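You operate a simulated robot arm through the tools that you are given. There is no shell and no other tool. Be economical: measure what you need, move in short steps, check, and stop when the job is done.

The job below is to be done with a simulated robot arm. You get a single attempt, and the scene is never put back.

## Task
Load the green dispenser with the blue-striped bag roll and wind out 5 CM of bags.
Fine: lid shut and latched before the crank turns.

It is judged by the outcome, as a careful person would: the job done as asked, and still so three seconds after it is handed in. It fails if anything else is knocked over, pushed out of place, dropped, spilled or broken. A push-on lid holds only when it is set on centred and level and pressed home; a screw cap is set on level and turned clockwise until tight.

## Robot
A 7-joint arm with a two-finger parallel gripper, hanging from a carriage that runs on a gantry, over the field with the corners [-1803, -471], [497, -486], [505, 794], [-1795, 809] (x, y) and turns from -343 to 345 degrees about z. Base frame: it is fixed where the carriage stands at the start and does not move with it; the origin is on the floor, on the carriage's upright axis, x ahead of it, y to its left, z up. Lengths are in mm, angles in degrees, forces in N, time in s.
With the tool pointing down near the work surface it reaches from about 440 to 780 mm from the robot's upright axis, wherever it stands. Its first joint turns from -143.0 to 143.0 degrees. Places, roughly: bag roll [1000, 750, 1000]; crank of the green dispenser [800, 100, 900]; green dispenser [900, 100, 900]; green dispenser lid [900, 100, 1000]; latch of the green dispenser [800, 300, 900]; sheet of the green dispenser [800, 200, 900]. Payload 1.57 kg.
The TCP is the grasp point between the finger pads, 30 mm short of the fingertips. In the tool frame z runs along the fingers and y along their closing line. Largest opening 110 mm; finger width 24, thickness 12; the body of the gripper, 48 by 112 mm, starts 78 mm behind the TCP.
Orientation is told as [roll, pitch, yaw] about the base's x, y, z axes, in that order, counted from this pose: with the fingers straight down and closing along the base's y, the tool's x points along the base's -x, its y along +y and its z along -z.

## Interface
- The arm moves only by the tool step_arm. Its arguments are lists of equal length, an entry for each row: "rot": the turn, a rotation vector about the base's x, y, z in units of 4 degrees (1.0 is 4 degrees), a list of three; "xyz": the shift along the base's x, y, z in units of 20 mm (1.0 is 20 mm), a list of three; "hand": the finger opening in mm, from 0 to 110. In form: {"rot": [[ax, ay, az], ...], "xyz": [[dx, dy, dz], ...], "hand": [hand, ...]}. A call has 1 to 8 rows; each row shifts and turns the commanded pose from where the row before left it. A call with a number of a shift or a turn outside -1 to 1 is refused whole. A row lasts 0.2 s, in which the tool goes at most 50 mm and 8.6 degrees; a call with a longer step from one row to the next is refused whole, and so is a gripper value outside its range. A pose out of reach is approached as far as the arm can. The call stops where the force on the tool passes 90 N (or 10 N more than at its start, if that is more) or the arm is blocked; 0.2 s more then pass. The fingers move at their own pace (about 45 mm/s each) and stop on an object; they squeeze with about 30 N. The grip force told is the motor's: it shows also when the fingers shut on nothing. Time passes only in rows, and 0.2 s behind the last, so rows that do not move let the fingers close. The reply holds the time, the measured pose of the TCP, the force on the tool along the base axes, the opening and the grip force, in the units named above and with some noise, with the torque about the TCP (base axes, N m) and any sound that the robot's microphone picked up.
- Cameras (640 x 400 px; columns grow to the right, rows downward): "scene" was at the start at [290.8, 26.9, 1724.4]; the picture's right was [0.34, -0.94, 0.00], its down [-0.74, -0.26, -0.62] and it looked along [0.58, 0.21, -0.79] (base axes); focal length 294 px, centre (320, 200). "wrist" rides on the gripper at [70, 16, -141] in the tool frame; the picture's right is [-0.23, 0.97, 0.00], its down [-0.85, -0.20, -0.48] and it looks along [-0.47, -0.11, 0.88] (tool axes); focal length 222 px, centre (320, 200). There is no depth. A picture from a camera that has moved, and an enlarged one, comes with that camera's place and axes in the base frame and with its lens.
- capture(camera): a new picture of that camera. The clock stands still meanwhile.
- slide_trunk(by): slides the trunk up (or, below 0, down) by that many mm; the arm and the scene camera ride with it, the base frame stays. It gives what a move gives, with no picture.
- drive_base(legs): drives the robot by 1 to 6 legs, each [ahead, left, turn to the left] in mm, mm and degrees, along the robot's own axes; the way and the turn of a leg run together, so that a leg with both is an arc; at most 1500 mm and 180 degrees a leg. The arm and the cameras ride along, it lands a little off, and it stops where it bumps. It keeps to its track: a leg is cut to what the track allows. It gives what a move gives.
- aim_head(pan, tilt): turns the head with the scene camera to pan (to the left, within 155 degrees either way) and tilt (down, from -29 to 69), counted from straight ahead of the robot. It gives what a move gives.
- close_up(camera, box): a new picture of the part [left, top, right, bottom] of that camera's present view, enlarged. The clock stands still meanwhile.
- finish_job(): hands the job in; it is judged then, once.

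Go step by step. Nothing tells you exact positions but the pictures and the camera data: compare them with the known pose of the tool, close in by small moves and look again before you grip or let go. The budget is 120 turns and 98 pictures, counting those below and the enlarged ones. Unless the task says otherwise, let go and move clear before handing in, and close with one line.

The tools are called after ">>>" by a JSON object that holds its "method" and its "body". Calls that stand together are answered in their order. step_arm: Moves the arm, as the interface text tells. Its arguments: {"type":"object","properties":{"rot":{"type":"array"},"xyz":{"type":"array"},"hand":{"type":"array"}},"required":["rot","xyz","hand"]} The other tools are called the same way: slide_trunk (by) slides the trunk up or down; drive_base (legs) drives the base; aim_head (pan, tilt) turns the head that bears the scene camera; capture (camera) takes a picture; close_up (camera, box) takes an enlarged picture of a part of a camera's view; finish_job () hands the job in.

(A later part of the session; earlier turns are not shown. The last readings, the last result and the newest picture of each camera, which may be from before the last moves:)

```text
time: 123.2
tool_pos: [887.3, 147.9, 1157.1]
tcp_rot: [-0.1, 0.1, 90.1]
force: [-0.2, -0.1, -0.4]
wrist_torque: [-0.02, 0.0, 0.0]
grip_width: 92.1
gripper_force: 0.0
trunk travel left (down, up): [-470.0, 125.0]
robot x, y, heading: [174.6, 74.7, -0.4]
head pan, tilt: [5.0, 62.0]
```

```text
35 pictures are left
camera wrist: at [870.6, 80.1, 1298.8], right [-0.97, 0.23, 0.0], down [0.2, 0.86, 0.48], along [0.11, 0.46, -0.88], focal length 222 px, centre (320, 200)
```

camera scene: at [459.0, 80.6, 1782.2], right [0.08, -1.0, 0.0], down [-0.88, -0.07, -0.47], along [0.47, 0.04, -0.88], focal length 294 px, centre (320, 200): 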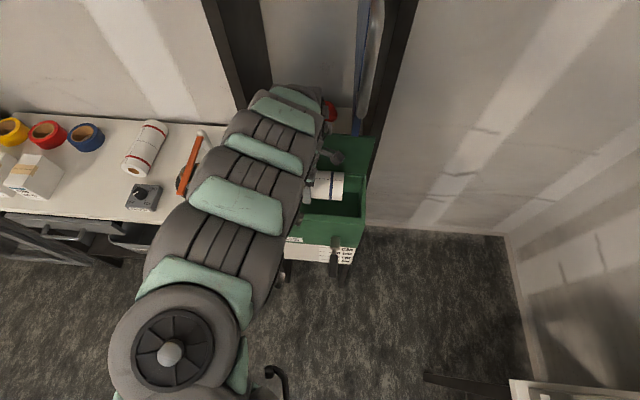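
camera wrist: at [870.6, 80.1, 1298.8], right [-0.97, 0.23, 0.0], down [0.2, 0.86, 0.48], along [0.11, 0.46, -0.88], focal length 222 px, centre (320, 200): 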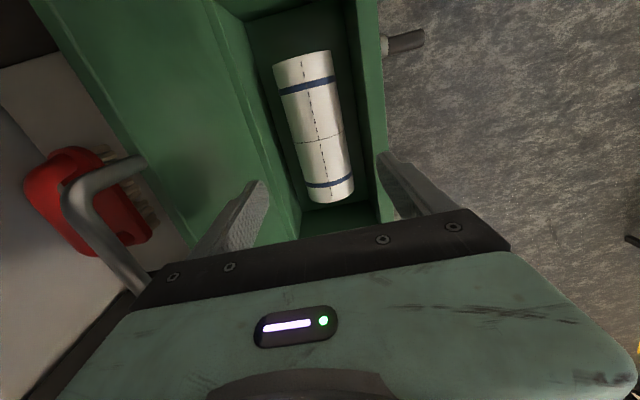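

The roll lies in the well. Now to close the lid: rise above the bar (~1002, 150, 1212), look, and grip it from above.

>>> {"method": "step_arm", "body": {"rot": [[0, 0, 0], [0, 0, 0], [0, 0, 0], [0, 0, 0], [0, 0, 0], [0, 0, 0], [0, 0, 0]], "xyz": [[0, 0, 1], [0, 0, 1], [0, 0, 1], [0, 0, 1], [0, 0, 1], [0, 0, 1], [0, 0, 1]], "hand": [70, 70, 70, 70, 70, 70, 70]}}

>>> {"method": "drive_base", "body": {"legs": [[80, 0, 0]]}}

>>> {"method": "capture", "body": {"camera": "wrist"}}

```text
time: 124.8
tool_pos: [885.4, 157.7, 1293.5]
tcp_rot: [0.3, -0.1, 90.4]
force: [-0.8, 0.5, 0.3]
wrist_torque: [0.02, -0.03, 0.04]
grip_width: 70.1
gripper_force: 0.1
trunk travel left (down, up): [-470.0, 125.0]
robot x, y, heading: [174.2, 75.3, -0.1]
head pan, tilt: [5.0, 62.0]
```

```text
time: 125.5
tool_pos: [894.4, 164.9, 1298.3]
tcp_rot: [-0.4, 0.4, 91.6]
force: [0.2, -0.4, 0.3]
wrist_torque: [-0.02, -0.04, -0.01]
grip_width: 70.1
gripper_force: 0.0
trunk travel left (down, up): [-470.0, 125.0]
robot x, y, heading: [184.2, 75.2, 0.1]
head pan, tilt: [5.0, 62.0]
stopped in leg 1: the robot was blocked; the commanded pose is now the measured one
```

```text
34 pictures are left
camera wrist: at [878.2, 96.1, 1438.7], right [-0.98, 0.2, -0.01], down [0.17, 0.86, 0.47], along [0.1, 0.46, -0.88], focal length 222 px, centre (320, 200)
```

wrist: 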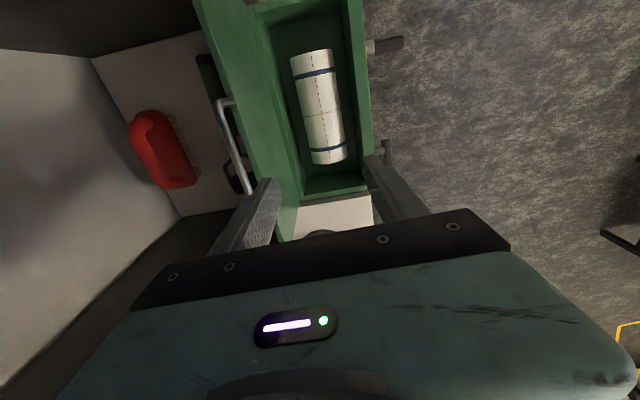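

Something blocked the arm; I'll look before moving.

>>> {"method": "aim_head", "body": {"pan": 5, "tilt": 40}}

>>> {"method": "capture", "body": {"camera": "scene"}}

```text
time: 126.4
tool_pos: [894.5, 165.0, 1298.0]
tcp_rot: [-0.5, 0.4, 91.3]
force: [-0.1, -0.4, 0.1]
wrist_torque: [0.01, 0.02, -0.04]
grip_width: 70.2
gripper_force: 0.1
trunk travel left (down, up): [-470.0, 125.0]
robot x, y, heading: [184.7, 71.9, 0.3]
head pan, tilt: [5.0, 40.0]
```

```text
33 pictures are left
camera scene: at [485.7, 86.2, 1810.3], right [0.09, -1.0, 0.0], down [-0.64, -0.05, -0.76], along [0.76, 0.07, -0.65], focal length 294 px, centre (320, 200)
```

scene: 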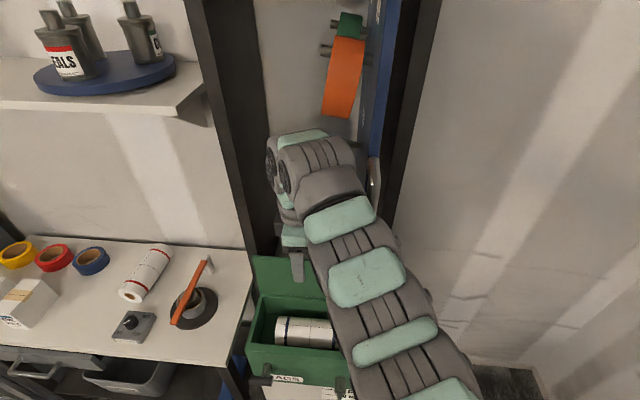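

>>> {"method": "drive_base", "body": {"legs": [[-200, 0, 0], [0, 150, 0]]}}

>>> {"method": "aim_head", "body": {"pan": -12, "tilt": 30}}

>>> {"method": "capture", "body": {"camera": "scene"}}

```text
time: 128.9
tool_pos: [700.5, 314.1, 1300.2]
tcp_rot: [-0.7, 0.4, 91.6]
force: [-0.7, 0.1, -0.3]
wrist_torque: [-0.02, -0.01, -0.01]
grip_width: 69.9
gripper_force: 0.0
trunk travel left (down, up): [-470.0, 125.0]
robot x, y, heading: [-19.6, 229.2, 0.3]
head pan, tilt: [5.0, 40.0]
```

```text
time: 129.8
tool_pos: [699.8, 314.5, 1300.0]
tcp_rot: [-0.5, 0.6, 91.5]
force: [-0.6, 0.2, -0.7]
wrist_torque: [0.01, 0.01, -0.03]
grip_width: 69.8
gripper_force: 0.0
trunk travel left (down, up): [-470.0, 125.0]
robot x, y, heading: [-15.8, 226.9, 0.2]
head pan, tilt: [-12.0, 30.0]
```

```text
32 pictures are left
camera scene: at [294.0, 211.3, 1826.6], right [-0.2, -0.98, 0.0], down [-0.49, 0.1, -0.87], along [0.85, -0.17, -0.5], focal length 294 px, centre (320, 200)
```

scene: 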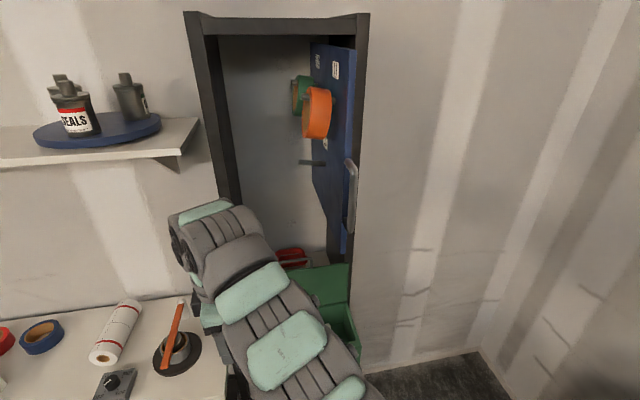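

The cabinet's blue door and hanging tapes look undisturbed. I'll return to the tilted pose used when opening, which had clear access to the bar.

>>> {"method": "step_arm", "body": {"rot": [[0, -1, 0], [0, -1, 0], [0, -1, 0], [0, -1, 0], [0, -1, 0], [0, -1, 0], [0, -1, 0], [0, -1, 0]], "xyz": [[0.9, -0.9, 0], [0.9, -0.9, 0], [0.9, -0.9, 0], [0.9, -0.9, 0], [0.9, -0.9, 0], [0.9, -0.9, 0], [0.9, -0.8, 0], [0.9, 0, 0]], "hand": [50, 50, 50, 50, 50, 50, 50, 50]}}

>>> {"method": "step_arm", "body": {"rot": [[0, -1, 0], [0, -1, 0], [0, -1, 0], [0, 0, -0.35]], "xyz": [[0.9, 0, -0.4], [0.9, 0, -0.4], [0.9, 0, -0.4], [0, 0, 0]], "hand": [50, 50, 50, 50]}}

>>> {"method": "capture", "body": {"camera": "scene"}}

>>> {"method": "capture", "body": {"camera": "wrist"}}

```text
time: 131.6
tool_pos: [845.0, 189.7, 1297.4]
tcp_rot: [-32.6, 1.4, 91.0]
force: [-0.1, -0.2, -0.2]
wrist_torque: [0.02, 0.03, -0.02]
grip_width: 50.0
gripper_force: 0.1
trunk travel left (down, up): [-470.0, 125.0]
robot x, y, heading: [-17.7, 228.5, 0.3]
head pan, tilt: [-12.0, 30.0]
```

```text
time: 132.6
tool_pos: [898.7, 191.1, 1274.6]
tcp_rot: [-44.7, 1.5, 89.3]
force: [0.5, 1.3, -0.5]
wrist_torque: [0.02, -0.01, 0.01]
grip_width: 50.2
gripper_force: 0.1
trunk travel left (down, up): [-470.0, 125.0]
robot x, y, heading: [-14.5, 223.7, 0.5]
head pan, tilt: [-12.0, 30.0]
```

```text
31 pictures are left
camera scene: at [294.0, 211.2, 1826.6], right [-0.2, -0.98, 0.0], down [-0.49, 0.1, -0.87], along [0.85, -0.18, -0.5], focal length 294 px, centre (320, 200)
```

scene: 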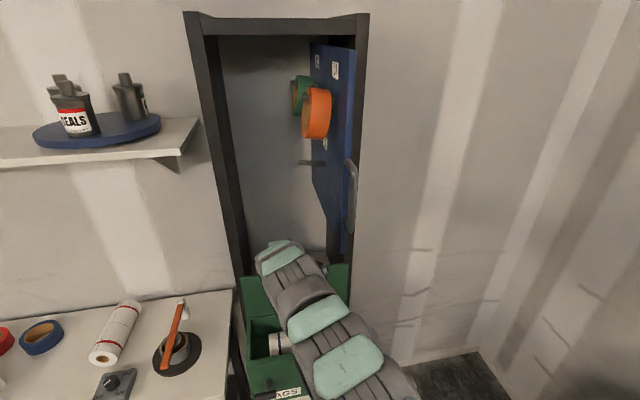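

```text
30 pictures are left
camera wrist: at [787.1, 125.2, 1364.8], right [-0.69, 0.22, -0.69], down [-0.18, 0.87, 0.46], along [0.7, 0.44, -0.56], focal length 222 px, centre (320, 200)
```

wrist: 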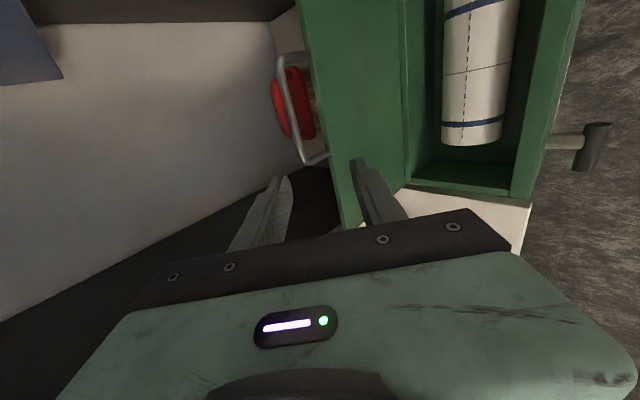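

>>> {"method": "step_arm", "body": {"rot": [[0, 0, 0], [0, 0, 0], [0, 0, 0]], "xyz": [[0, -0.7, -0.4], [0, -0.7, -0.6], [0, -0.65, 0]], "hand": [42, 42, 42]}}

>>> {"method": "drive_base", "body": {"legs": [[52, 0, 0]]}}

>>> {"method": "capture", "body": {"camera": "wrist"}}

```text
time: 133.3
tool_pos: [897.3, 149.9, 1253.1]
tcp_rot: [-44.6, 1.5, 89.3]
force: [-0.1, 0.3, 0.4]
wrist_torque: [-0.01, 0.0, 0.0]
grip_width: 42.1
gripper_force: 0.0
trunk travel left (down, up): [-470.0, 125.0]
robot x, y, heading: [-14.4, 226.1, 0.4]
head pan, tilt: [-12.0, 30.0]
```

```text
time: 134.3
tool_pos: [950.5, 150.5, 1252.8]
tcp_rot: [-44.5, 1.4, 89.3]
force: [0.0, -1.0, 0.4]
wrist_torque: [0.0, -0.02, 0.01]
grip_width: 41.8
gripper_force: 0.1
trunk travel left (down, up): [-470.0, 125.0]
robot x, y, heading: [39.8, 223.7, 0.3]
head pan, tilt: [-12.0, 30.0]
```

```text
29 pictures are left
camera wrist: at [837.7, 84.0, 1344.6], right [-0.69, 0.22, -0.69], down [-0.18, 0.87, 0.46], along [0.7, 0.44, -0.56], focal length 222 px, centre (320, 200)
```

wrist: 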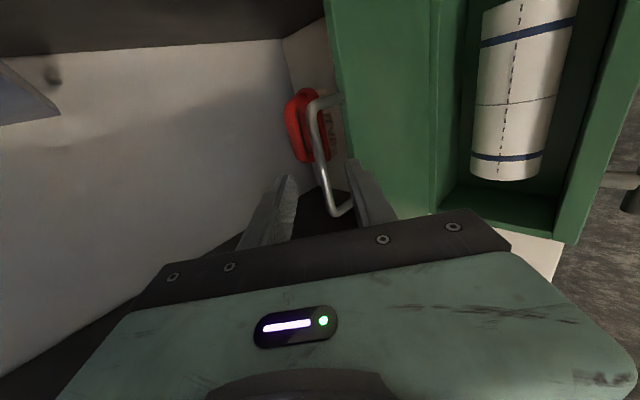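

The bar sits centred between the fingers ~50 mm ahead. Advancing along the finger axis and closing.

>>> {"method": "step_arm", "body": {"rot": [[0, 0, 0], [0, 0, 0], [0, 0, 0], [0, 0, 0], [0, 0, 0], [0, 0, 0]], "xyz": [[0.7, 0, -0.7], [0.65, 0, -0.65], [0, 0, 0], [0, 0, 0], [0, 0, 0], [0, 0, 0]], "hand": [42, 42, 42, 5, 5, 5]}}

>>> {"method": "capture", "body": {"camera": "wrist"}}

```text
time: 135.7
tool_pos: [974.9, 148.7, 1226.3]
tcp_rot: [-44.4, 1.3, 89.1]
force: [-3.0, 0.2, -7.4]
wrist_torque: [0.07, -0.01, -0.01]
grip_width: 11.4
gripper_force: 3.7
trunk travel left (down, up): [-470.0, 125.0]
robot x, y, heading: [38.2, 225.8, 0.2]
head pan, tilt: [-12.0, 30.0]
```

```text
28 pictures are left
camera wrist: at [863.7, 83.9, 1317.0], right [-0.69, 0.22, -0.69], down [-0.18, 0.87, 0.46], along [0.7, 0.44, -0.56], focal length 222 px, centre (320, 200)
```

wrist: 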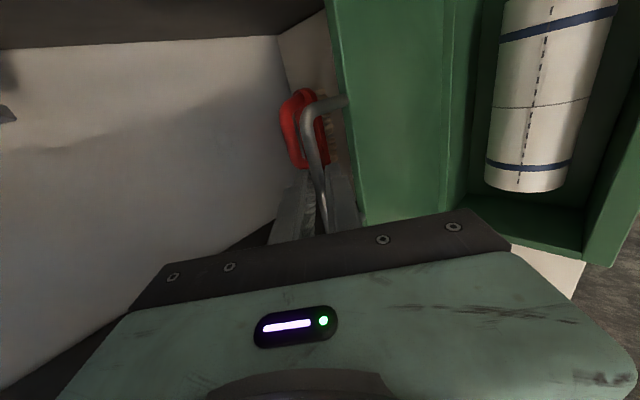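

Gripping fully and drawing the lid forward in a first short stretch, watching the force.

>>> {"method": "step_arm", "body": {"rot": [[0, 0, 0], [0, 0, 0], [0, 0.55, 0], [0, 0.55, 0], [0, 0.55, 0], [0, 0.55, 0]], "xyz": [[0, 0, 0], [0, 0, 0], [-0.83, 0, 0], [-0.82, 0, -0.065], [-0.815, 0, -0.13], [-0.805, 0, -0.195]], "hand": [5, 5, 5, 5, 5, 5]}}

>>> {"method": "capture", "body": {"camera": "wrist"}}

```text
time: 137.1
tool_pos: [912.7, 150.7, 1220.0]
tcp_rot: [-35.8, 1.5, 89.4]
force: [-2.2, 2.6, 8.9]
wrist_torque: [-0.22, 0.02, -0.92]
grip_width: 9.0
gripper_force: 27.2
trunk travel left (down, up): [-470.0, 125.0]
robot x, y, heading: [40.6, 229.1, 0.3]
head pan, tilt: [-12.0, 30.0]
```

```text
27 pictures are left
camera wrist: at [815.0, 85.1, 1327.3], right [-0.79, 0.22, -0.58], down [-0.11, 0.87, 0.48], along [0.61, 0.44, -0.66], focal length 222 px, centre (320, 200)
```

wrist: 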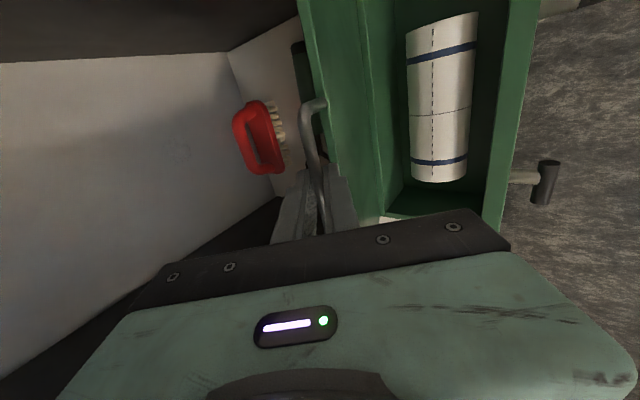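

>>> {"method": "step_arm", "body": {"rot": [[0, 0.55, 0], [0, 0.55, 0], [0, 0.55, 0], [0, 0.55, 0], [0, 0.55, 0], [0, 0.55, 0], [0, 0.55, 0], [0, 0.55, 0]], "xyz": [[-0.78, 0, -0.26], [-0.76, 0, -0.325], [-0.725, 0, -0.385], [-0.695, 0, -0.445], [-0.655, 0, -0.505], [-0.615, 0, -0.55], [-0.565, 0, -0.605], [-0.515, 0, -0.645]], "hand": [5, 5, 5, 5, 5, 5, 5, 5]}}

```text
time: 138.7
tool_pos: [844.0, 126.6, 1171.6]
tcp_rot: [-21.2, 1.9, 89.6]
force: [-29.4, 1.6, 42.5]
wrist_torque: [0.45, -0.73, 0.14]
grip_width: 11.1
gripper_force: 3.9
out of reach, approached as far as the arm can: row 1, 2, 3, 5, 7
trunk travel left (down, up): [-470.0, 125.0]
robot x, y, heading: [37.3, 228.2, 0.2]
head pan, tilt: [-12.0, 30.0]
stopped in row 8: the force on the tool passed its limit at 108 N (the readings are from after the stop); the commanded pose is now the measured one
```

>>> {"method": "capture", "body": {"camera": "wrist"}}

>>> {"method": "capture", "body": {"camera": "scene"}}

```text
26 pictures are left
camera wrist: at [776.4, 62.2, 1299.7], right [-0.91, 0.22, -0.36], down [0.02, 0.87, 0.49], along [0.42, 0.44, -0.79], focal length 222 px, centre (320, 200)
```

wrist: 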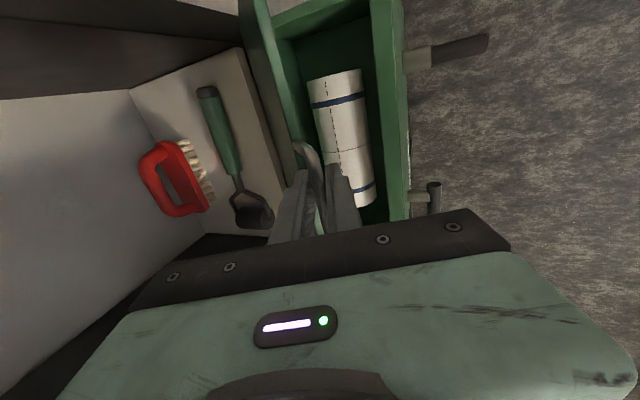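

```text
25 pictures are left
camera scene: at [345.4, 210.4, 1827.0], right [-0.2, -0.98, 0.0], down [-0.49, 0.1, -0.87], along [0.85, -0.18, -0.5], focal length 294 px, centre (320, 200)
```

scene: 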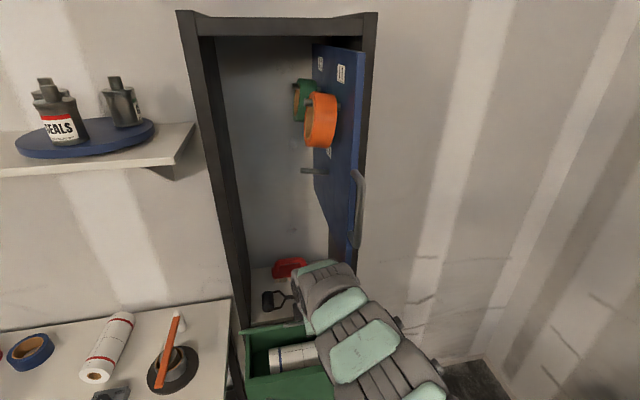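

The arm runs into its near limit on this route. I'll swing the lid back up to near vertical, then use the proven path (base farther back, reverse of the opening).

>>> {"method": "step_arm", "body": {"rot": [[0, 0, 0], [0, 0, 0], [0, -0.55, 0], [0, -0.65, 0], [0, -0.65, 0], [0, -0.65, 0], [0, -0.65, 0], [0, -0.65, 0]], "xyz": [[0, 0, 0], [0.615, 0.2, 0.55], [0.655, 0.2, 0.505], [0.695, 0.2, 0.445], [0.725, 0.2, 0.385], [0.76, 0.2, 0.325], [0.78, 0.1, 0.26], [0.805, 0, 0.195]], "hand": [14, 14, 14, 14, 14, 14, 14, 14]}}

>>> {"method": "step_arm", "body": {"rot": [[0, -0.65, 0], [0, -0.65, 0], [0, -0.5, 0]], "xyz": [[0.815, 0, 0.13], [0.82, 0, 0.065], [0, 0, 0]], "hand": [15, 15, 15]}}

>>> {"method": "capture", "body": {"camera": "wrist"}}

```text
time: 140.5
tool_pos: [945.3, 150.4, 1222.3]
tcp_rot: [-36.3, 1.7, 89.2]
force: [-0.3, -0.1, 0.0]
wrist_torque: [0.02, 0.02, 0.0]
grip_width: 14.0
gripper_force: 0.1
trunk travel left (down, up): [-470.0, 125.0]
robot x, y, heading: [37.2, 224.5, 0.2]
head pan, tilt: [-12.0, 30.0]
```

```text
time: 141.3
tool_pos: [976.5, 150.1, 1225.9]
tcp_rot: [-43.5, 1.6, 89.1]
force: [0.5, 0.2, 0.4]
wrist_torque: [-0.01, 0.03, 0.0]
grip_width: 15.2
gripper_force: 0.0
trunk travel left (down, up): [-470.0, 125.0]
robot x, y, heading: [40.3, 227.2, 0.5]
head pan, tilt: [-12.0, 30.0]
```

```text
24 pictures are left
camera wrist: at [865.7, 85.7, 1319.2], right [-0.7, 0.22, -0.68], down [-0.17, 0.87, 0.46], along [0.69, 0.44, -0.57], focal length 222 px, centre (320, 200)
```

wrist: 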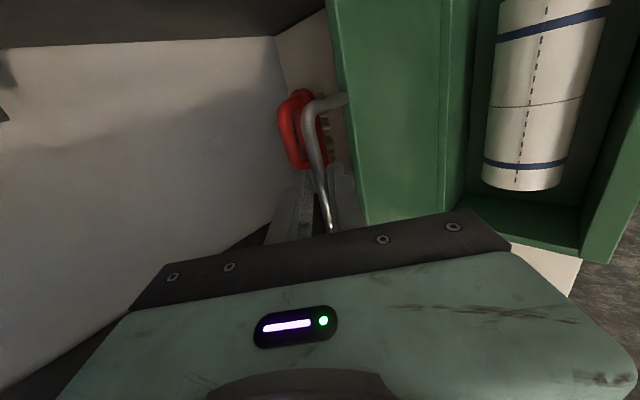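

>>> {"method": "drive_base", "body": {"legs": [[-55, 0, 0]]}}

>>> {"method": "step_arm", "body": {"rot": [[0, 0, 0], [0, 0, 0]], "xyz": [[0, 0, -0.5], [0, 0, -0.5]], "hand": [15, 15]}}

>>> {"method": "drive_base", "body": {"legs": [[-45, 0, 0]]}}

>>> {"method": "capture", "body": {"camera": "wrist"}}

```text
time: 142.2
tool_pos: [923.7, 150.3, 1225.0]
tcp_rot: [-43.4, 1.5, 89.0]
force: [-0.8, -0.3, -0.6]
wrist_torque: [0.0, 0.02, 0.03]
grip_width: 14.9
gripper_force: 0.1
trunk travel left (down, up): [-470.0, 125.0]
robot x, y, heading: [-17.0, 225.9, 0.3]
head pan, tilt: [-12.0, 30.0]
```

```text
time: 142.8
tool_pos: [926.7, 149.1, 1214.9]
tcp_rot: [-44.1, 1.5, 89.0]
force: [-13.1, 1.4, 41.3]
wrist_torque: [0.46, 0.66, 0.16]
grip_width: 19.6
gripper_force: 2.4
trunk travel left (down, up): [-470.0, 125.0]
robot x, y, heading: [-17.6, 224.0, 0.2]
head pan, tilt: [-12.0, 30.0]
```

```text
time: 143.7
tool_pos: [875.8, 148.5, 1205.3]
tcp_rot: [-43.3, 1.5, 89.0]
force: [-0.1, -0.1, 0.0]
wrist_torque: [-0.02, -0.01, 0.03]
grip_width: 15.0
gripper_force: 0.1
trunk travel left (down, up): [-470.0, 125.0]
robot x, y, heading: [-62.3, 227.2, 0.3]
head pan, tilt: [-12.0, 30.0]
```

```text
23 pictures are left
camera wrist: at [766.6, 84.8, 1298.4], right [-0.7, 0.22, -0.67], down [-0.17, 0.87, 0.46], along [0.69, 0.44, -0.58], focal length 222 px, centre (320, 200)
```

wrist: 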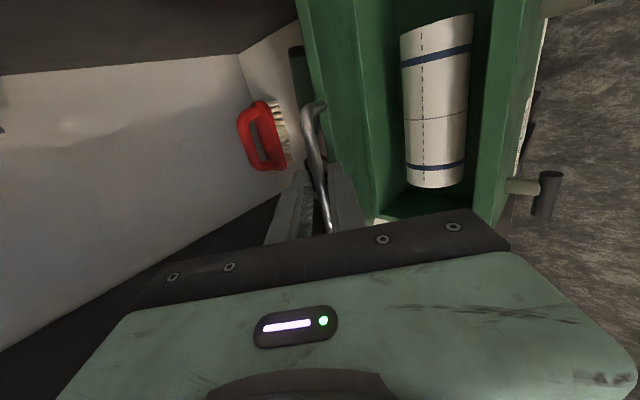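

Now gripping firmly and following the reverse of the opening arc.

>>> {"method": "step_arm", "body": {"rot": [[0, 0, 0], [0, 0, 0], [0, -0.735, 0], [0, -0.735, 0], [0, -0.735, 0], [0, -0.735, 0], [0, -0.735, 0], [0, -0.735, 0]], "xyz": [[0, 0, 0], [0, 0, 0], [-0.655, 0, -0.37], [-0.63, 0, -0.41], [-0.605, 0, -0.45], [-0.57, 0, -0.49], [-0.535, 0, -0.53], [-0.5, 0, -0.57]], "hand": [5, 5, 5, 5, 5, 5, 5, 5]}}

```text
time: 145.5
tool_pos: [840.9, 143.7, 1170.6]
tcp_rot: [-54.7, 2.8, 87.3]
force: [-35.7, 9.2, 37.5]
wrist_torque: [1.21, 0.8, 0.63]
grip_width: 8.9
gripper_force: 27.0
out of reach, approached as far as the arm can: row 5, 6, 7, 8
trunk travel left (down, up): [-470.0, 125.0]
robot x, y, heading: [-63.9, 230.1, 0.5]
head pan, tilt: [-12.0, 30.0]
stopped in row 8: the force on the tool passed its limit at 106 N (the readings are from after the stop); the commanded pose is now the measured one
```

Tilt should follow the lid angle 1:1 as on opening; I'll loosen, tilt back, and shift the base back a bit.

>>> {"method": "step_arm", "body": {"rot": [[0, 0, 0], [0, 1, 0], [0, 1, 0], [0, 0.8, 0]], "xyz": [[0, 0, 0], [0, 0.1, 0], [0, 0.1, 0], [0, 0.1, 0]], "hand": [15, 15, 15, 15]}}

>>> {"method": "drive_base", "body": {"legs": [[-18, 0, 0]]}}

>>> {"method": "capture", "body": {"camera": "wrist"}}

```text
time: 146.5
tool_pos: [844.3, 145.5, 1171.8]
tcp_rot: [-51.3, 3.4, 86.6]
force: [-39.6, 33.6, 56.8]
wrist_torque: [1.66, -0.73, 0.31]
grip_width: 9.0
gripper_force: 0.0
out of reach, approached as far as the arm can: row 2, 3, 4
trunk travel left (down, up): [-470.0, 125.0]
robot x, y, heading: [-59.6, 225.4, 0.7]
head pan, tilt: [-12.0, 30.0]
```

```text
time: 147.3
tool_pos: [825.3, 134.3, 1168.6]
tcp_rot: [-51.1, 3.9, 86.1]
force: [-0.4, -0.1, -0.1]
wrist_torque: [-0.01, 0.0, -0.01]
grip_width: 14.9
gripper_force: 0.0
trunk travel left (down, up): [-470.0, 125.0]
robot x, y, heading: [-77.8, 223.4, 0.3]
head pan, tilt: [-12.0, 30.0]
```

```text
22 pictures are left
camera wrist: at [699.5, 78.7, 1249.3], right [-0.6, 0.22, -0.77], down [-0.19, 0.9, 0.4], along [0.78, 0.38, -0.5], focal length 222 px, centre (320, 200)
```

wrist: 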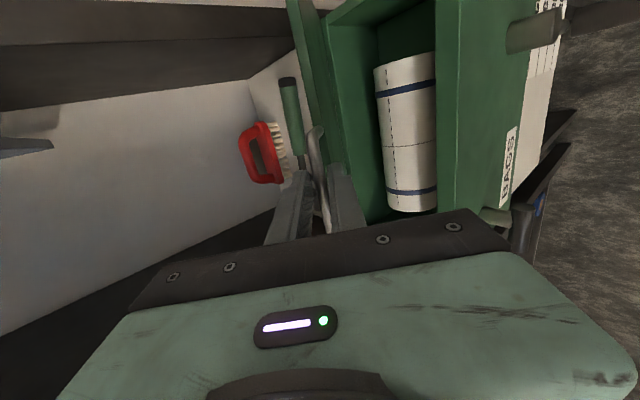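

The cage still holds the bar. Since the arm posture is limited, I'll lower the lid rigidly using trunk (z) and base (x) in small alternating steps, lid resting on the lower finger.

>>> {"method": "slide_trunk", "body": {"by": -33}}

>>> {"method": "drive_base", "body": {"legs": [[-30, 0, 0]]}}

>>> {"method": "capture", "body": {"camera": "wrist"}}

```text
time: 148.1
tool_pos: [825.1, 134.1, 1135.0]
tcp_rot: [-51.0, 3.9, 86.1]
force: [-0.4, -0.5, -0.3]
wrist_torque: [-0.02, 0.02, -0.03]
grip_width: 14.9
gripper_force: 0.1
trunk travel left (down, up): [-437.0, 158.0]
robot x, y, heading: [-81.9, 224.8, 0.5]
head pan, tilt: [-12.0, 30.0]
```

```text
time: 148.9
tool_pos: [793.8, 133.3, 1136.2]
tcp_rot: [-50.9, 3.9, 86.2]
force: [0.5, -0.2, 0.3]
wrist_torque: [-0.01, 0.04, -0.02]
grip_width: 15.2
gripper_force: 0.1
trunk travel left (down, up): [-437.0, 158.0]
robot x, y, heading: [-107.3, 227.2, 0.4]
head pan, tilt: [-12.0, 30.0]
```

```text
21 pictures are left
camera wrist: at [669.6, 78.2, 1216.5], right [-0.6, 0.22, -0.77], down [-0.19, 0.9, 0.4], along [0.78, 0.38, -0.5], focal length 222 px, centre (320, 200)
```

wrist: 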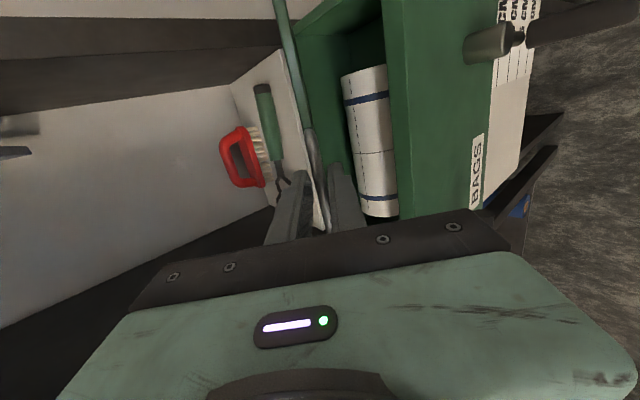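

Works well. Continuing.

>>> {"method": "slide_trunk", "body": {"by": -38}}

>>> {"method": "drive_base", "body": {"legs": [[-20, 0, 0]]}}

>>> {"method": "slide_trunk", "body": {"by": -40}}

>>> {"method": "drive_base", "body": {"legs": [[-13, 0, 0]]}}

>>> {"method": "capture", "body": {"camera": "wrist"}}

```text
time: 149.6
tool_pos: [783.7, 133.0, 1097.1]
tcp_rot: [-50.5, 4.0, 86.0]
force: [-63.7, 5.6, 32.5]
wrist_torque: [0.57, -0.61, 0.5]
grip_width: 14.3
gripper_force: 0.1
trunk travel left (down, up): [-403.0, 192.0]
robot x, y, heading: [-111.5, 228.4, 0.1]
head pan, tilt: [-12.0, 30.0]
stopped: the force on the tool passed its limit at 104 N (the readings are from after the stop); the commanded pose is now the measured one
```

```text
time: 150.4
tool_pos: [772.5, 133.5, 1101.9]
tcp_rot: [-50.8, 4.0, 86.1]
force: [-1.1, 2.1, -0.4]
wrist_torque: [0.02, 0.0, -0.01]
grip_width: 14.8
gripper_force: 0.1
trunk travel left (down, up): [-403.0, 192.0]
robot x, y, heading: [-130.2, 223.7, 0.5]
head pan, tilt: [-12.0, 30.0]
```

```text
time: 151.2
tool_pos: [769.1, 132.8, 1058.0]
tcp_rot: [-50.8, 4.0, 86.0]
force: [-20.6, 1.2, 3.5]
wrist_torque: [0.07, -0.17, 0.05]
grip_width: 18.9
gripper_force: 1.6
trunk travel left (down, up): [-363.0, 232.0]
robot x, y, heading: [-132.8, 222.1, 0.3]
head pan, tilt: [-12.0, 30.0]
```

```text
time: 152.0
tool_pos: [757.0, 133.2, 1060.1]
tcp_rot: [-51.0, 3.9, 86.0]
force: [-1.9, 1.4, -1.2]
wrist_torque: [0.01, 0.02, -0.03]
grip_width: 16.7
gripper_force: 1.3
trunk travel left (down, up): [-363.0, 232.0]
robot x, y, heading: [-139.6, 226.4, 0.6]
head pan, tilt: [-12.0, 30.0]
```

```text
20 pictures are left
camera wrist: at [634.5, 77.8, 1142.0], right [-0.6, 0.22, -0.77], down [-0.18, 0.9, 0.4], along [0.78, 0.38, -0.5], focal length 222 px, centre (320, 200)
```

wrist: 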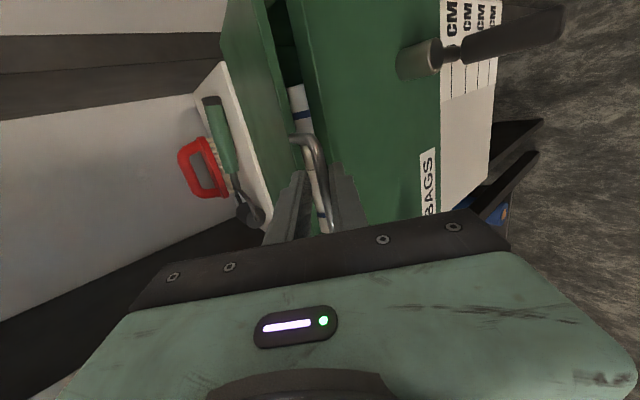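

>>> {"method": "drive_base", "body": {"legs": [[-8, 0, 0]]}}

>>> {"method": "slide_trunk", "body": {"by": -24}}

>>> {"method": "slide_trunk", "body": {"by": -22}}

>>> {"method": "capture", "body": {"camera": "wrist"}}

```text
time: 152.7
tool_pos: [751.1, 133.7, 1061.4]
tcp_rot: [-50.9, 4.0, 86.0]
force: [-2.3, -0.9, -1.2]
wrist_torque: [0.02, 0.05, -0.04]
grip_width: 17.0
gripper_force: 0.6
trunk travel left (down, up): [-363.0, 232.0]
robot x, y, heading: [-155.4, 225.7, 0.2]
head pan, tilt: [-12.0, 30.0]
```

```text
time: 153.4
tool_pos: [750.9, 134.3, 1036.9]
tcp_rot: [-50.9, 4.0, 86.1]
force: [-1.9, 0.1, -1.2]
wrist_torque: [0.03, 0.03, -0.02]
grip_width: 17.3
gripper_force: 1.3
trunk travel left (down, up): [-339.0, 256.0]
robot x, y, heading: [-145.6, 228.4, 0.2]
head pan, tilt: [-12.0, 30.0]
```

```text
time: 154.1
tool_pos: [752.7, 133.3, 1016.2]
tcp_rot: [-51.0, 4.0, 85.9]
force: [1.8, -0.2, 2.5]
wrist_torque: [0.03, 0.06, -0.08]
grip_width: 17.3
gripper_force: 1.0
trunk travel left (down, up): [-317.0, 278.0]
robot x, y, heading: [-153.8, 226.3, 0.6]
head pan, tilt: [-12.0, 30.0]
```

```text
19 pictures are left
camera wrist: at [627.7, 77.7, 1096.8], right [-0.6, 0.22, -0.77], down [-0.18, 0.9, 0.4], along [0.78, 0.38, -0.5], focal length 222 px, centre (320, 200)
```

wrist: 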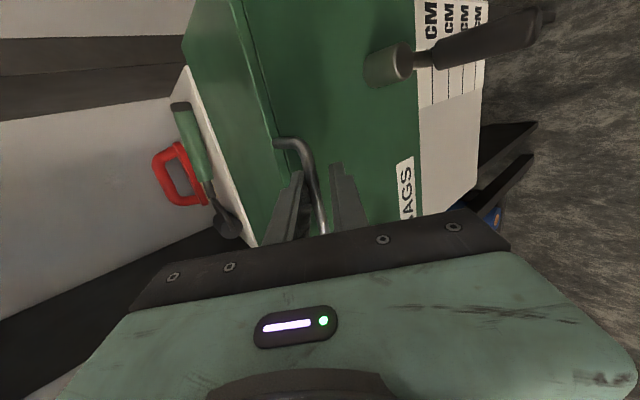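

Lid is down. Opening and backing out.

>>> {"method": "step_arm", "body": {"rot": [[0, 0, 0], [0, 0, 0], [0, 0, 0]], "xyz": [[0, 0, 0], [0, 0, 0], [0, 0, 0]], "hand": [64, 64, 64]}}

>>> {"method": "drive_base", "body": {"legs": [[-160, 0, 0]]}}

>>> {"method": "capture", "body": {"camera": "wrist"}}

```text
time: 154.9
tool_pos: [751.5, 133.3, 1014.4]
tcp_rot: [-50.9, 4.0, 86.0]
force: [-0.4, 0.2, -0.7]
wrist_torque: [-0.01, -0.05, 0.01]
grip_width: 63.9
gripper_force: 0.0
trunk travel left (down, up): [-317.0, 278.0]
robot x, y, heading: [-151.2, 225.9, 0.7]
head pan, tilt: [-12.0, 30.0]
```

```text
time: 156.3
tool_pos: [588.2, 132.5, 1014.7]
tcp_rot: [-50.9, 4.1, 86.0]
force: [0.6, 0.2, -0.3]
wrist_torque: [0.0, 0.0, 0.01]
grip_width: 64.0
gripper_force: 0.0
trunk travel left (down, up): [-317.0, 278.0]
robot x, y, heading: [-315.7, 221.6, 0.3]
head pan, tilt: [-12.0, 30.0]
```

```text
18 pictures are left
camera wrist: at [464.6, 76.5, 1096.2], right [-0.6, 0.22, -0.77], down [-0.18, 0.9, 0.4], along [0.78, 0.38, -0.5], focal length 222 px, centre (320, 200)
```

wrist: 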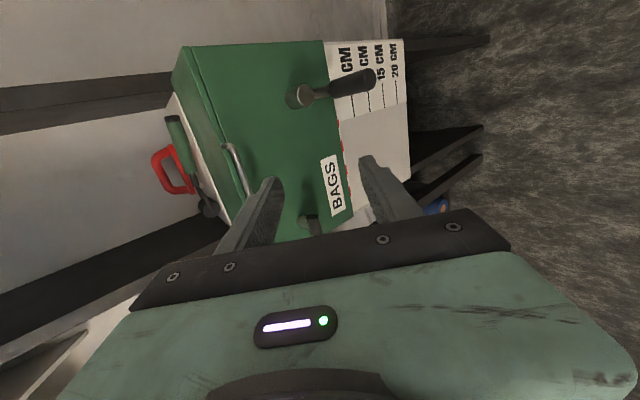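

Lid shut. Next: tool forward again, fingers above/below the now-horizontal latch bar at about (758, 271, 928).

>>> {"method": "step_arm", "body": {"rot": [[0.44, 0, 0.545], [0.44, 0, 0.545], [0, -1, 0], [0, -1, 0], [0, -1, 0], [0, -1, 0], [0, -1, 0], [0, -1, 0]], "xyz": [[0.2, 0.6, 0], [0.2, 0.6, 0], [0.3, 0.6, -0.4], [0.3, 0.6, -0.4], [0.3, 0.6, -0.4], [0.3, 0.6, -0.4], [0.3, 0.6, -0.4], [0.3, 0.6, -0.4]], "hand": [60, 60, 60, 60, 60, 60, 60, 60]}}

>>> {"method": "step_arm", "body": {"rot": [[0, -1, 0], [0, -1, 0], [0, -1, 0], [0, -0.75, 0], [0, 0, 0]], "xyz": [[0.3, 0.6, -0.5], [0.3, 0.6, -0.5], [0.3, 0.6, -0.5], [0.3, 0.3, -0.5], [0, 0, 0]], "hand": [60, 60, 60, 60, 60]}}

>>> {"method": "capture", "body": {"camera": "wrist"}}

```text
time: 158.1
tool_pos: [643.3, 226.0, 957.6]
tcp_rot: [-74.8, 0.7, 90.1]
force: [-0.5, 0.2, 0.0]
wrist_torque: [0.0, 0.01, 0.03]
grip_width: 59.9
gripper_force: 0.0
out of reach, approached as far as the arm can: row 2
trunk travel left (down, up): [-317.0, 278.0]
robot x, y, heading: [-312.2, 223.2, 0.6]
head pan, tilt: [-12.0, 30.0]
```

```text
time: 159.3
tool_pos: [649.9, 221.7, 935.0]
tcp_rot: [-77.6, 1.4, 87.0]
force: [-0.6, 0.4, -0.1]
wrist_torque: [0.01, -0.04, -0.01]
grip_width: 60.0
gripper_force: 0.1
out of reach, approached as far as the arm can: row 1, 2, 3, 4
trunk travel left (down, up): [-317.0, 278.0]
robot x, y, heading: [-313.6, 223.6, 0.3]
head pan, tilt: [-12.0, 30.0]
```

```text
17 pictures are left
camera wrist: at [504.0, 160.5, 951.7], right [-0.2, 0.21, -0.96], down [-0.38, 0.88, 0.28], along [0.9, 0.42, -0.09], focal length 222 px, centre (320, 200)
```

wrist: 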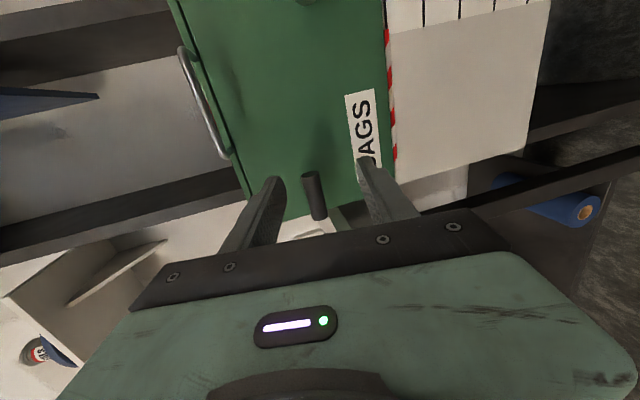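

>>> {"method": "step_arm", "body": {"rot": [[0, 0, 0], [0, 0, 0], [0, 0, 0], [0, 0, 0.4], [0, -1, 0.4], [0, -1, 0], [0, -1, 0], [0, 0, 0]], "xyz": [[-1, 0, 0], [-1, 0, 0], [-1, 0.7, 0], [-1, 0.7, 0], [0, 0.7, -0.35], [0, 0.4, 0], [0, 0, 0], [0, 0, 0]], "hand": [60, 60, 60, 60, 60, 60, 60, 60]}}

```text
time: 161.1
tool_pos: [571.3, 260.8, 892.7]
tcp_rot: [-83.1, 2.0, 88.1]
force: [0.1, -0.3, -0.1]
wrist_torque: [0.0, -0.01, 0.02]
grip_width: 60.2
gripper_force: 0.0
out of reach, approached as far as the arm can: row 2, 5, 6, 7
trunk travel left (down, up): [-317.0, 278.0]
robot x, y, heading: [-315.0, 222.1, 0.2]
head pan, tilt: [-12.0, 30.0]
```

>>> {"method": "step_arm", "body": {"rot": [[0, 0, 0], [0, 0, 0], [0, -1, 0], [0, -0.8, 0.3], [0, 0, 0]], "xyz": [[0.5, 0.3, 1], [0.5, 0.2, 0.8], [0, 0, 0], [0, 0, 0], [0, 0, 0]], "hand": [60, 60, 60, 60, 60]}}

>>> {"method": "aim_head", "body": {"pan": 0, "tilt": 45}}

>>> {"method": "capture", "body": {"camera": "scene"}}

```text
time: 162.3
tool_pos: [596.9, 293.9, 960.2]
tcp_rot: [-99.6, 1.4, 92.6]
force: [0.8, -0.2, -0.1]
wrist_torque: [0.0, -0.05, 0.0]
grip_width: 60.0
gripper_force: 0.1
trunk travel left (down, up): [-317.0, 278.0]
robot x, y, heading: [-315.1, 221.9, 0.3]
head pan, tilt: [-12.0, 30.0]
```

```text
time: 163.1
tool_pos: [595.9, 293.8, 960.2]
tcp_rot: [-99.5, 1.3, 92.5]
force: [-0.8, 0.5, 0.3]
wrist_torque: [-0.01, 0.04, -0.02]
grip_width: 60.0
gripper_force: 0.1
trunk travel left (down, up): [-317.0, 278.0]
robot x, y, heading: [-311.3, 228.0, 0.6]
head pan, tilt: [0.0, 45.0]
```

```text
16 pictures are left
camera scene: at [-12.5, 228.4, 1651.5], right [0.01, -1.0, 0.0], down [-0.71, 0.0, -0.71], along [0.71, 0.0, -0.71], focal length 294 px, centre (320, 200)
```

scene: 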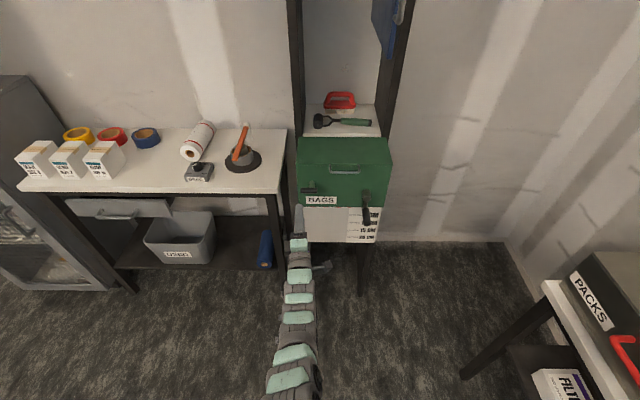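

>>> {"method": "step_arm", "body": {"rot": [[0, 1, -0.3], [0, 1, -0.35], [0, 0.4, 0], [0, 0, 0]], "xyz": [[0, -0.6, -0.8], [0, -0.55, -0.8], [0, 0, 0], [0, 0, 0]], "hand": [60, 60, 60, 60]}}

>>> {"method": "drive_base", "body": {"legs": [[90, 0, 0]]}}

>>> {"method": "capture", "body": {"camera": "wrist"}}

```text
time: 164.1
tool_pos: [596.9, 270.9, 926.3]
tcp_rot: [-89.9, 1.1, 90.3]
force: [0.0, -0.4, -0.6]
wrist_torque: [-0.01, -0.02, -0.02]
grip_width: 59.9
gripper_force: 0.1
trunk travel left (down, up): [-317.0, 278.0]
robot x, y, heading: [-312.1, 224.8, 0.2]
head pan, tilt: [0.0, 45.0]
```

```text
time: 165.2
tool_pos: [687.9, 270.5, 928.3]
tcp_rot: [-90.0, 1.2, 90.2]
force: [0.5, 0.3, 0.6]
wrist_torque: [0.01, -0.02, -0.02]
grip_width: 60.0
gripper_force: 0.0
trunk travel left (down, up): [-317.0, 278.0]
robot x, y, heading: [-222.9, 223.4, 0.4]
head pan, tilt: [0.0, 45.0]
```

```text
15 pictures are left
camera wrist: at [546.5, 201.3, 912.8], right [0.0, 0.21, -0.98], down [-0.48, 0.86, 0.18], along [0.88, 0.47, 0.1], focal length 222 px, centre (320, 200)
```

wrist: 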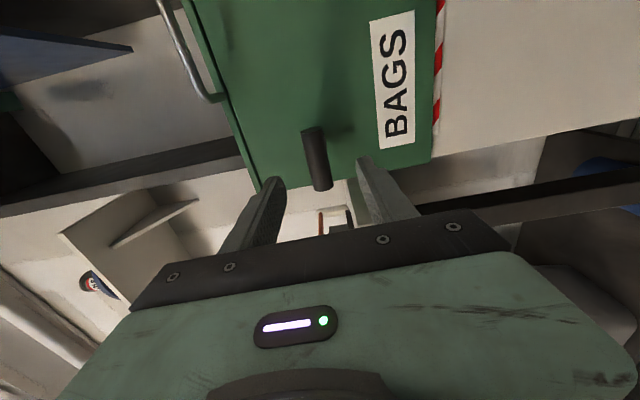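

>>> {"method": "drive_base", "body": {"legs": [[67, 0, 0]]}}

>>> {"method": "step_arm", "body": {"rot": [[0, 0, 0], [0, 0, 0], [0, 0, 0], [0, 0, 0], [1, 0, 0], [1, 0, 0]], "xyz": [[0, 0, 0], [0, 0, 0], [0, 0, 0], [0, 0, 0], [0, 0, 0.03], [0, 0, 0.03]], "hand": [10, 10, 10, 10, 10, 10]}}

```text
time: 166.2
tool_pos: [757.2, 273.5, 928.7]
tcp_rot: [-90.0, 1.2, 90.3]
force: [0.2, -0.3, -0.3]
wrist_torque: [0.03, 0.02, -0.02]
grip_width: 60.2
gripper_force: 0.1
trunk travel left (down, up): [-317.0, 278.0]
robot x, y, heading: [-150.7, 225.2, 0.5]
head pan, tilt: [0.0, 45.0]
```

```text
time: 167.6
tool_pos: [756.7, 274.1, 932.2]
tcp_rot: [-90.4, -6.7, 90.4]
force: [-15.9, -0.8, 22.3]
wrist_torque: [-0.28, 0.12, -0.46]
grip_width: 21.8
gripper_force: 34.5
trunk travel left (down, up): [-317.0, 278.0]
robot x, y, heading: [-154.0, 223.0, 0.6]
head pan, tilt: [0.0, 45.0]
```

>>> {"method": "step_arm", "body": {"rot": [[1, 0, 0], [1, 0, 0], [1, 0, 0], [1, 0, 0], [1, 0, 0], [1, 0, 0], [1, 0, 0], [1, 0, 0]], "xyz": [[0, -0.0125, 0.02], [0, -0.0125, 0.02], [0, -0.0125, 0.02], [0, -0.0125, 0.02], [0, -0.0125, 0.02], [0, -0.0125, 0.02], [0, -0.0125, 0.02], [0, -0.0125, 0.02]], "hand": [10, 10, 10, 10, 10, 10, 10, 10]}}

>>> {"method": "step_arm", "body": {"rot": [[1, 0, 0], [1, 0, 0], [1, 0, 0], [1, 0, 0], [1, 0, 0], [1, 0, 0], [1, 0, 0], [1, 0, 0]], "xyz": [[0, -0.026, 0.017], [0, -0.026, 0.017], [0, -0.026, 0.017], [0, -0.026, 0.017], [0, -0.026, 0.017], [0, -0.026, 0.017], [0, -0.026, 0.017], [0, -0.026, 0.017]], "hand": [10, 10, 10, 10, 10, 10, 10, 10]}}

>>> {"method": "step_arm", "body": {"rot": [[1, 0, 0], [1, 0, 0], [1, 0, 0], [1, 0, 0], [0.6, 0, 0]], "xyz": [[0, -0.03, 0], [0, -0.03, 0], [0, -0.03, 0], [0, -0.03, 0], [0, 0, 0]], "hand": [10, 10, 10, 10, 10]}}

```text
time: 169.4
tool_pos: [760.0, 268.9, 936.3]
tcp_rot: [-90.7, -38.8, 90.5]
force: [-9.5, -6.8, 44.0]
wrist_torque: [-0.42, 0.05, -0.29]
grip_width: 22.0
gripper_force: 35.1
trunk travel left (down, up): [-317.0, 278.0]
robot x, y, heading: [-155.5, 222.5, 0.3]
head pan, tilt: [0.0, 45.0]
```

```text
time: 171.2
tool_pos: [756.6, 264.4, 934.3]
tcp_rot: [-90.9, -70.6, 90.8]
force: [4.2, -15.3, 0.3]
wrist_torque: [-0.23, -0.05, 0.02]
grip_width: 23.1
gripper_force: 14.4
trunk travel left (down, up): [-317.0, 278.0]
robot x, y, heading: [-152.2, 226.4, 0.6]
head pan, tilt: [0.0, 45.0]
```

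```text
time: 172.4
tool_pos: [757.7, 263.6, 935.4]
tcp_rot: [-112.9, -89.1, 112.7]
force: [-2.4, -14.6, 2.8]
wrist_torque: [-0.17, -0.17, -0.17]
grip_width: 23.2
gripper_force: 6.6
trunk travel left (down, up): [-317.0, 278.0]
robot x, y, heading: [-150.8, 222.7, 0.4]
head pan, tilt: [0.0, 45.0]
```

>>> {"method": "step_arm", "body": {"rot": [[0, 0, 0], [0, 0, 0], [1, 0, 0], [0.5, 0, 0]], "xyz": [[0, 0, 0], [0, 0, 0], [0, 0, 0], [0, 0, 0]], "hand": [5, 5, 5, 5]}}

>>> {"method": "capture", "body": {"camera": "wrist"}}

```text
time: 173.4
tool_pos: [757.0, 261.7, 934.9]
tcp_rot: [94.5, -85.0, -94.7]
force: [-3.1, -14.9, 3.0]
wrist_torque: [-1.14, 0.35, -0.03]
grip_width: 23.9
gripper_force: 35.9
trunk travel left (down, up): [-317.0, 278.0]
robot x, y, heading: [-151.1, 229.1, 0.5]
head pan, tilt: [0.0, 45.0]
```

```text
14 pictures are left
camera wrist: at [616.3, 285.0, 866.0], right [0.0, 0.95, 0.31], down [-0.48, -0.27, 0.83], along [0.87, -0.15, 0.46], focal length 222 px, centre (320, 200)
```

wrist: 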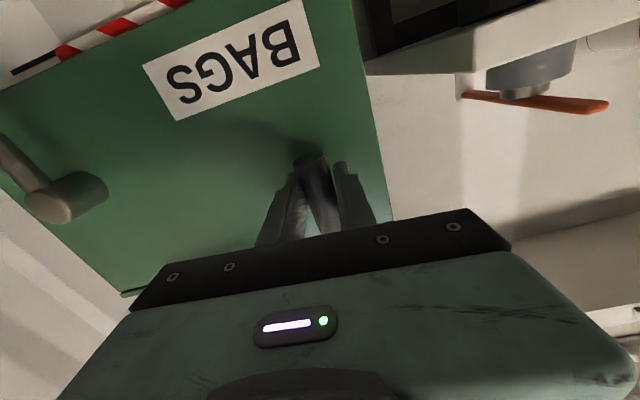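

The latch is vertical and hard on its stop, as at first. Releasing, backing off, and moving across to the crank handle (~690–757, 58, 828).

>>> {"method": "step_arm", "body": {"rot": [[0, 0, 0], [0, 0, 0], [0, 0, 0]], "xyz": [[0, 0, 0], [0, 0, 0], [0, 0, 0]], "hand": [60, 60, 60]}}

>>> {"method": "drive_base", "body": {"legs": [[-170, 0, 0], [0, -204, 0]]}}

>>> {"method": "slide_trunk", "body": {"by": -50}}

>>> {"method": "step_arm", "body": {"rot": [[-1, 0, 0], [-0.25, 0, 0], [0, 0, 0], [0, 0, 0]], "xyz": [[0, 0, -0.95], [0, 0, -0.95], [0, 0, -0.95], [0, 0, 0]], "hand": [60, 60, 60, 60]}}

>>> {"method": "capture", "body": {"camera": "wrist"}}

>>> {"method": "capture", "body": {"camera": "scene"}}

```text
time: 174.2
tool_pos: [758.3, 266.3, 934.4]
tcp_rot: [93.6, -84.8, -93.5]
force: [-0.4, 0.1, -0.1]
wrist_torque: [-0.03, 0.02, 0.0]
grip_width: 60.0
gripper_force: 0.2
trunk travel left (down, up): [-317.0, 278.0]
robot x, y, heading: [-152.4, 225.8, 0.7]
head pan, tilt: [0.0, 45.0]
```

```text
time: 176.9
tool_pos: [588.3, 60.7, 934.4]
tcp_rot: [93.8, -84.8, -93.5]
force: [-0.4, -0.8, 0.0]
wrist_torque: [0.01, -0.06, -0.02]
grip_width: 59.8
gripper_force: 0.2
trunk travel left (down, up): [-317.0, 278.0]
robot x, y, heading: [-323.1, 14.6, 0.8]
head pan, tilt: [0.0, 45.0]
```

```text
time: 177.8
tool_pos: [588.3, 60.6, 885.0]
tcp_rot: [93.8, -84.8, -93.5]
force: [0.4, 0.3, 0.4]
wrist_torque: [0.02, 0.0, 0.02]
grip_width: 60.0
gripper_force: 0.2
trunk travel left (down, up): [-267.0, 328.0]
robot x, y, heading: [-324.4, 15.2, 0.7]
head pan, tilt: [0.0, 45.0]
```

```text
time: 178.8
tool_pos: [574.5, 69.0, 838.0]
tcp_rot: [142.1, -89.8, -142.1]
force: [-0.1, 0.2, 0.4]
wrist_torque: [0.04, 0.04, -0.02]
grip_width: 59.8
gripper_force: 0.2
out of reach, approached as far as the arm can: row 2, 3
trunk travel left (down, up): [-267.0, 328.0]
robot x, y, heading: [-317.4, 15.6, 0.7]
head pan, tilt: [0.0, 45.0]
```

```text
13 pictures are left
camera wrist: at [433.3, 86.5, 768.4], right [0.0, 0.97, 0.23], down [-0.48, -0.2, 0.85], along [0.88, -0.11, 0.47], focal length 222 px, centre (320, 200)
```

wrist: 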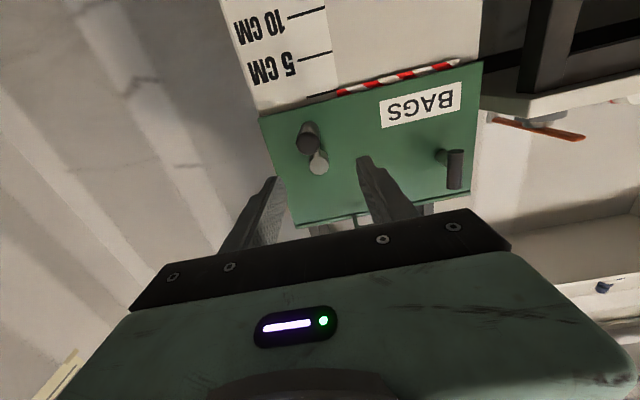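

```text
12 pictures are left
camera scene: at [-20.8, 21.9, 1601.5], right [0.01, -1.0, 0.0], down [-0.71, -0.01, -0.71], along [0.71, 0.01, -0.71], focal length 294 px, centre (320, 200)
```

scene: 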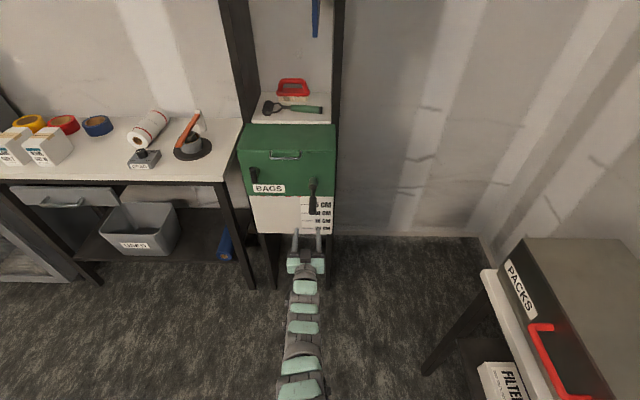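

>>> {"method": "slide_trunk", "body": {"by": -55}}

>>> {"method": "step_arm", "body": {"rot": [[0, 0, 0], [0, 0, 0], [0, 0, 0]], "xyz": [[0, -0.3, 1], [0, -0.25, 1], [0, 0, 0.25]], "hand": [55, 55, 55]}}

>>> {"method": "drive_base", "body": {"legs": [[80, 0, 0]]}}

>>> {"method": "capture", "body": {"camera": "wrist"}}

```text
time: 179.8
tool_pos: [575.6, 69.9, 783.6]
tcp_rot: [143.2, -89.7, -143.2]
force: [-0.3, -0.1, 0.4]
wrist_torque: [0.01, 0.03, -0.01]
grip_width: 60.1
gripper_force: 0.1
trunk travel left (down, up): [-212.0, 383.0]
robot x, y, heading: [-321.6, 15.2, 0.7]
head pan, tilt: [0.0, 45.0]
```

```text
time: 180.6
tool_pos: [574.9, 57.0, 831.1]
tcp_rot: [145.1, -89.7, -145.0]
force: [1.4, 0.4, -0.4]
wrist_torque: [0.01, 0.0, 0.0]
grip_width: 55.1
gripper_force: 0.1
trunk travel left (down, up): [-212.0, 383.0]
robot x, y, heading: [-320.7, 17.8, 0.9]
head pan, tilt: [0.0, 45.0]
```

```text
time: 181.7
tool_pos: [655.5, 56.9, 830.9]
tcp_rot: [147.8, -89.7, -147.8]
force: [0.6, -0.5, -0.2]
wrist_torque: [-0.01, -0.01, -0.02]
grip_width: 55.0
gripper_force: 0.0
trunk travel left (down, up): [-212.0, 383.0]
robot x, y, heading: [-241.6, 18.7, 0.8]
head pan, tilt: [0.0, 45.0]
```

```text
11 pictures are left
camera wrist: at [514.1, 74.4, 760.2], right [0.0, 0.97, 0.23], down [-0.48, -0.2, 0.85], along [0.88, -0.11, 0.47], focal length 222 px, centre (320, 200)
```

wrist: 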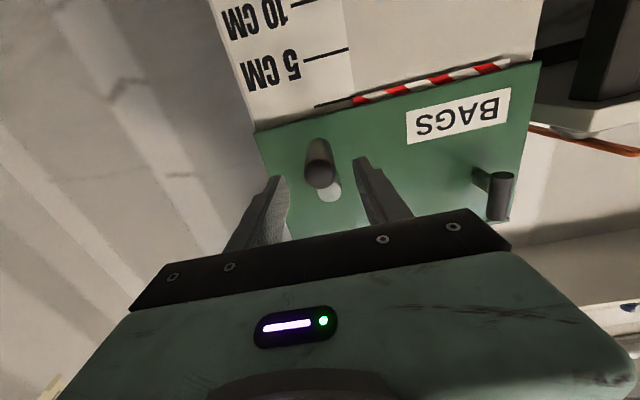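

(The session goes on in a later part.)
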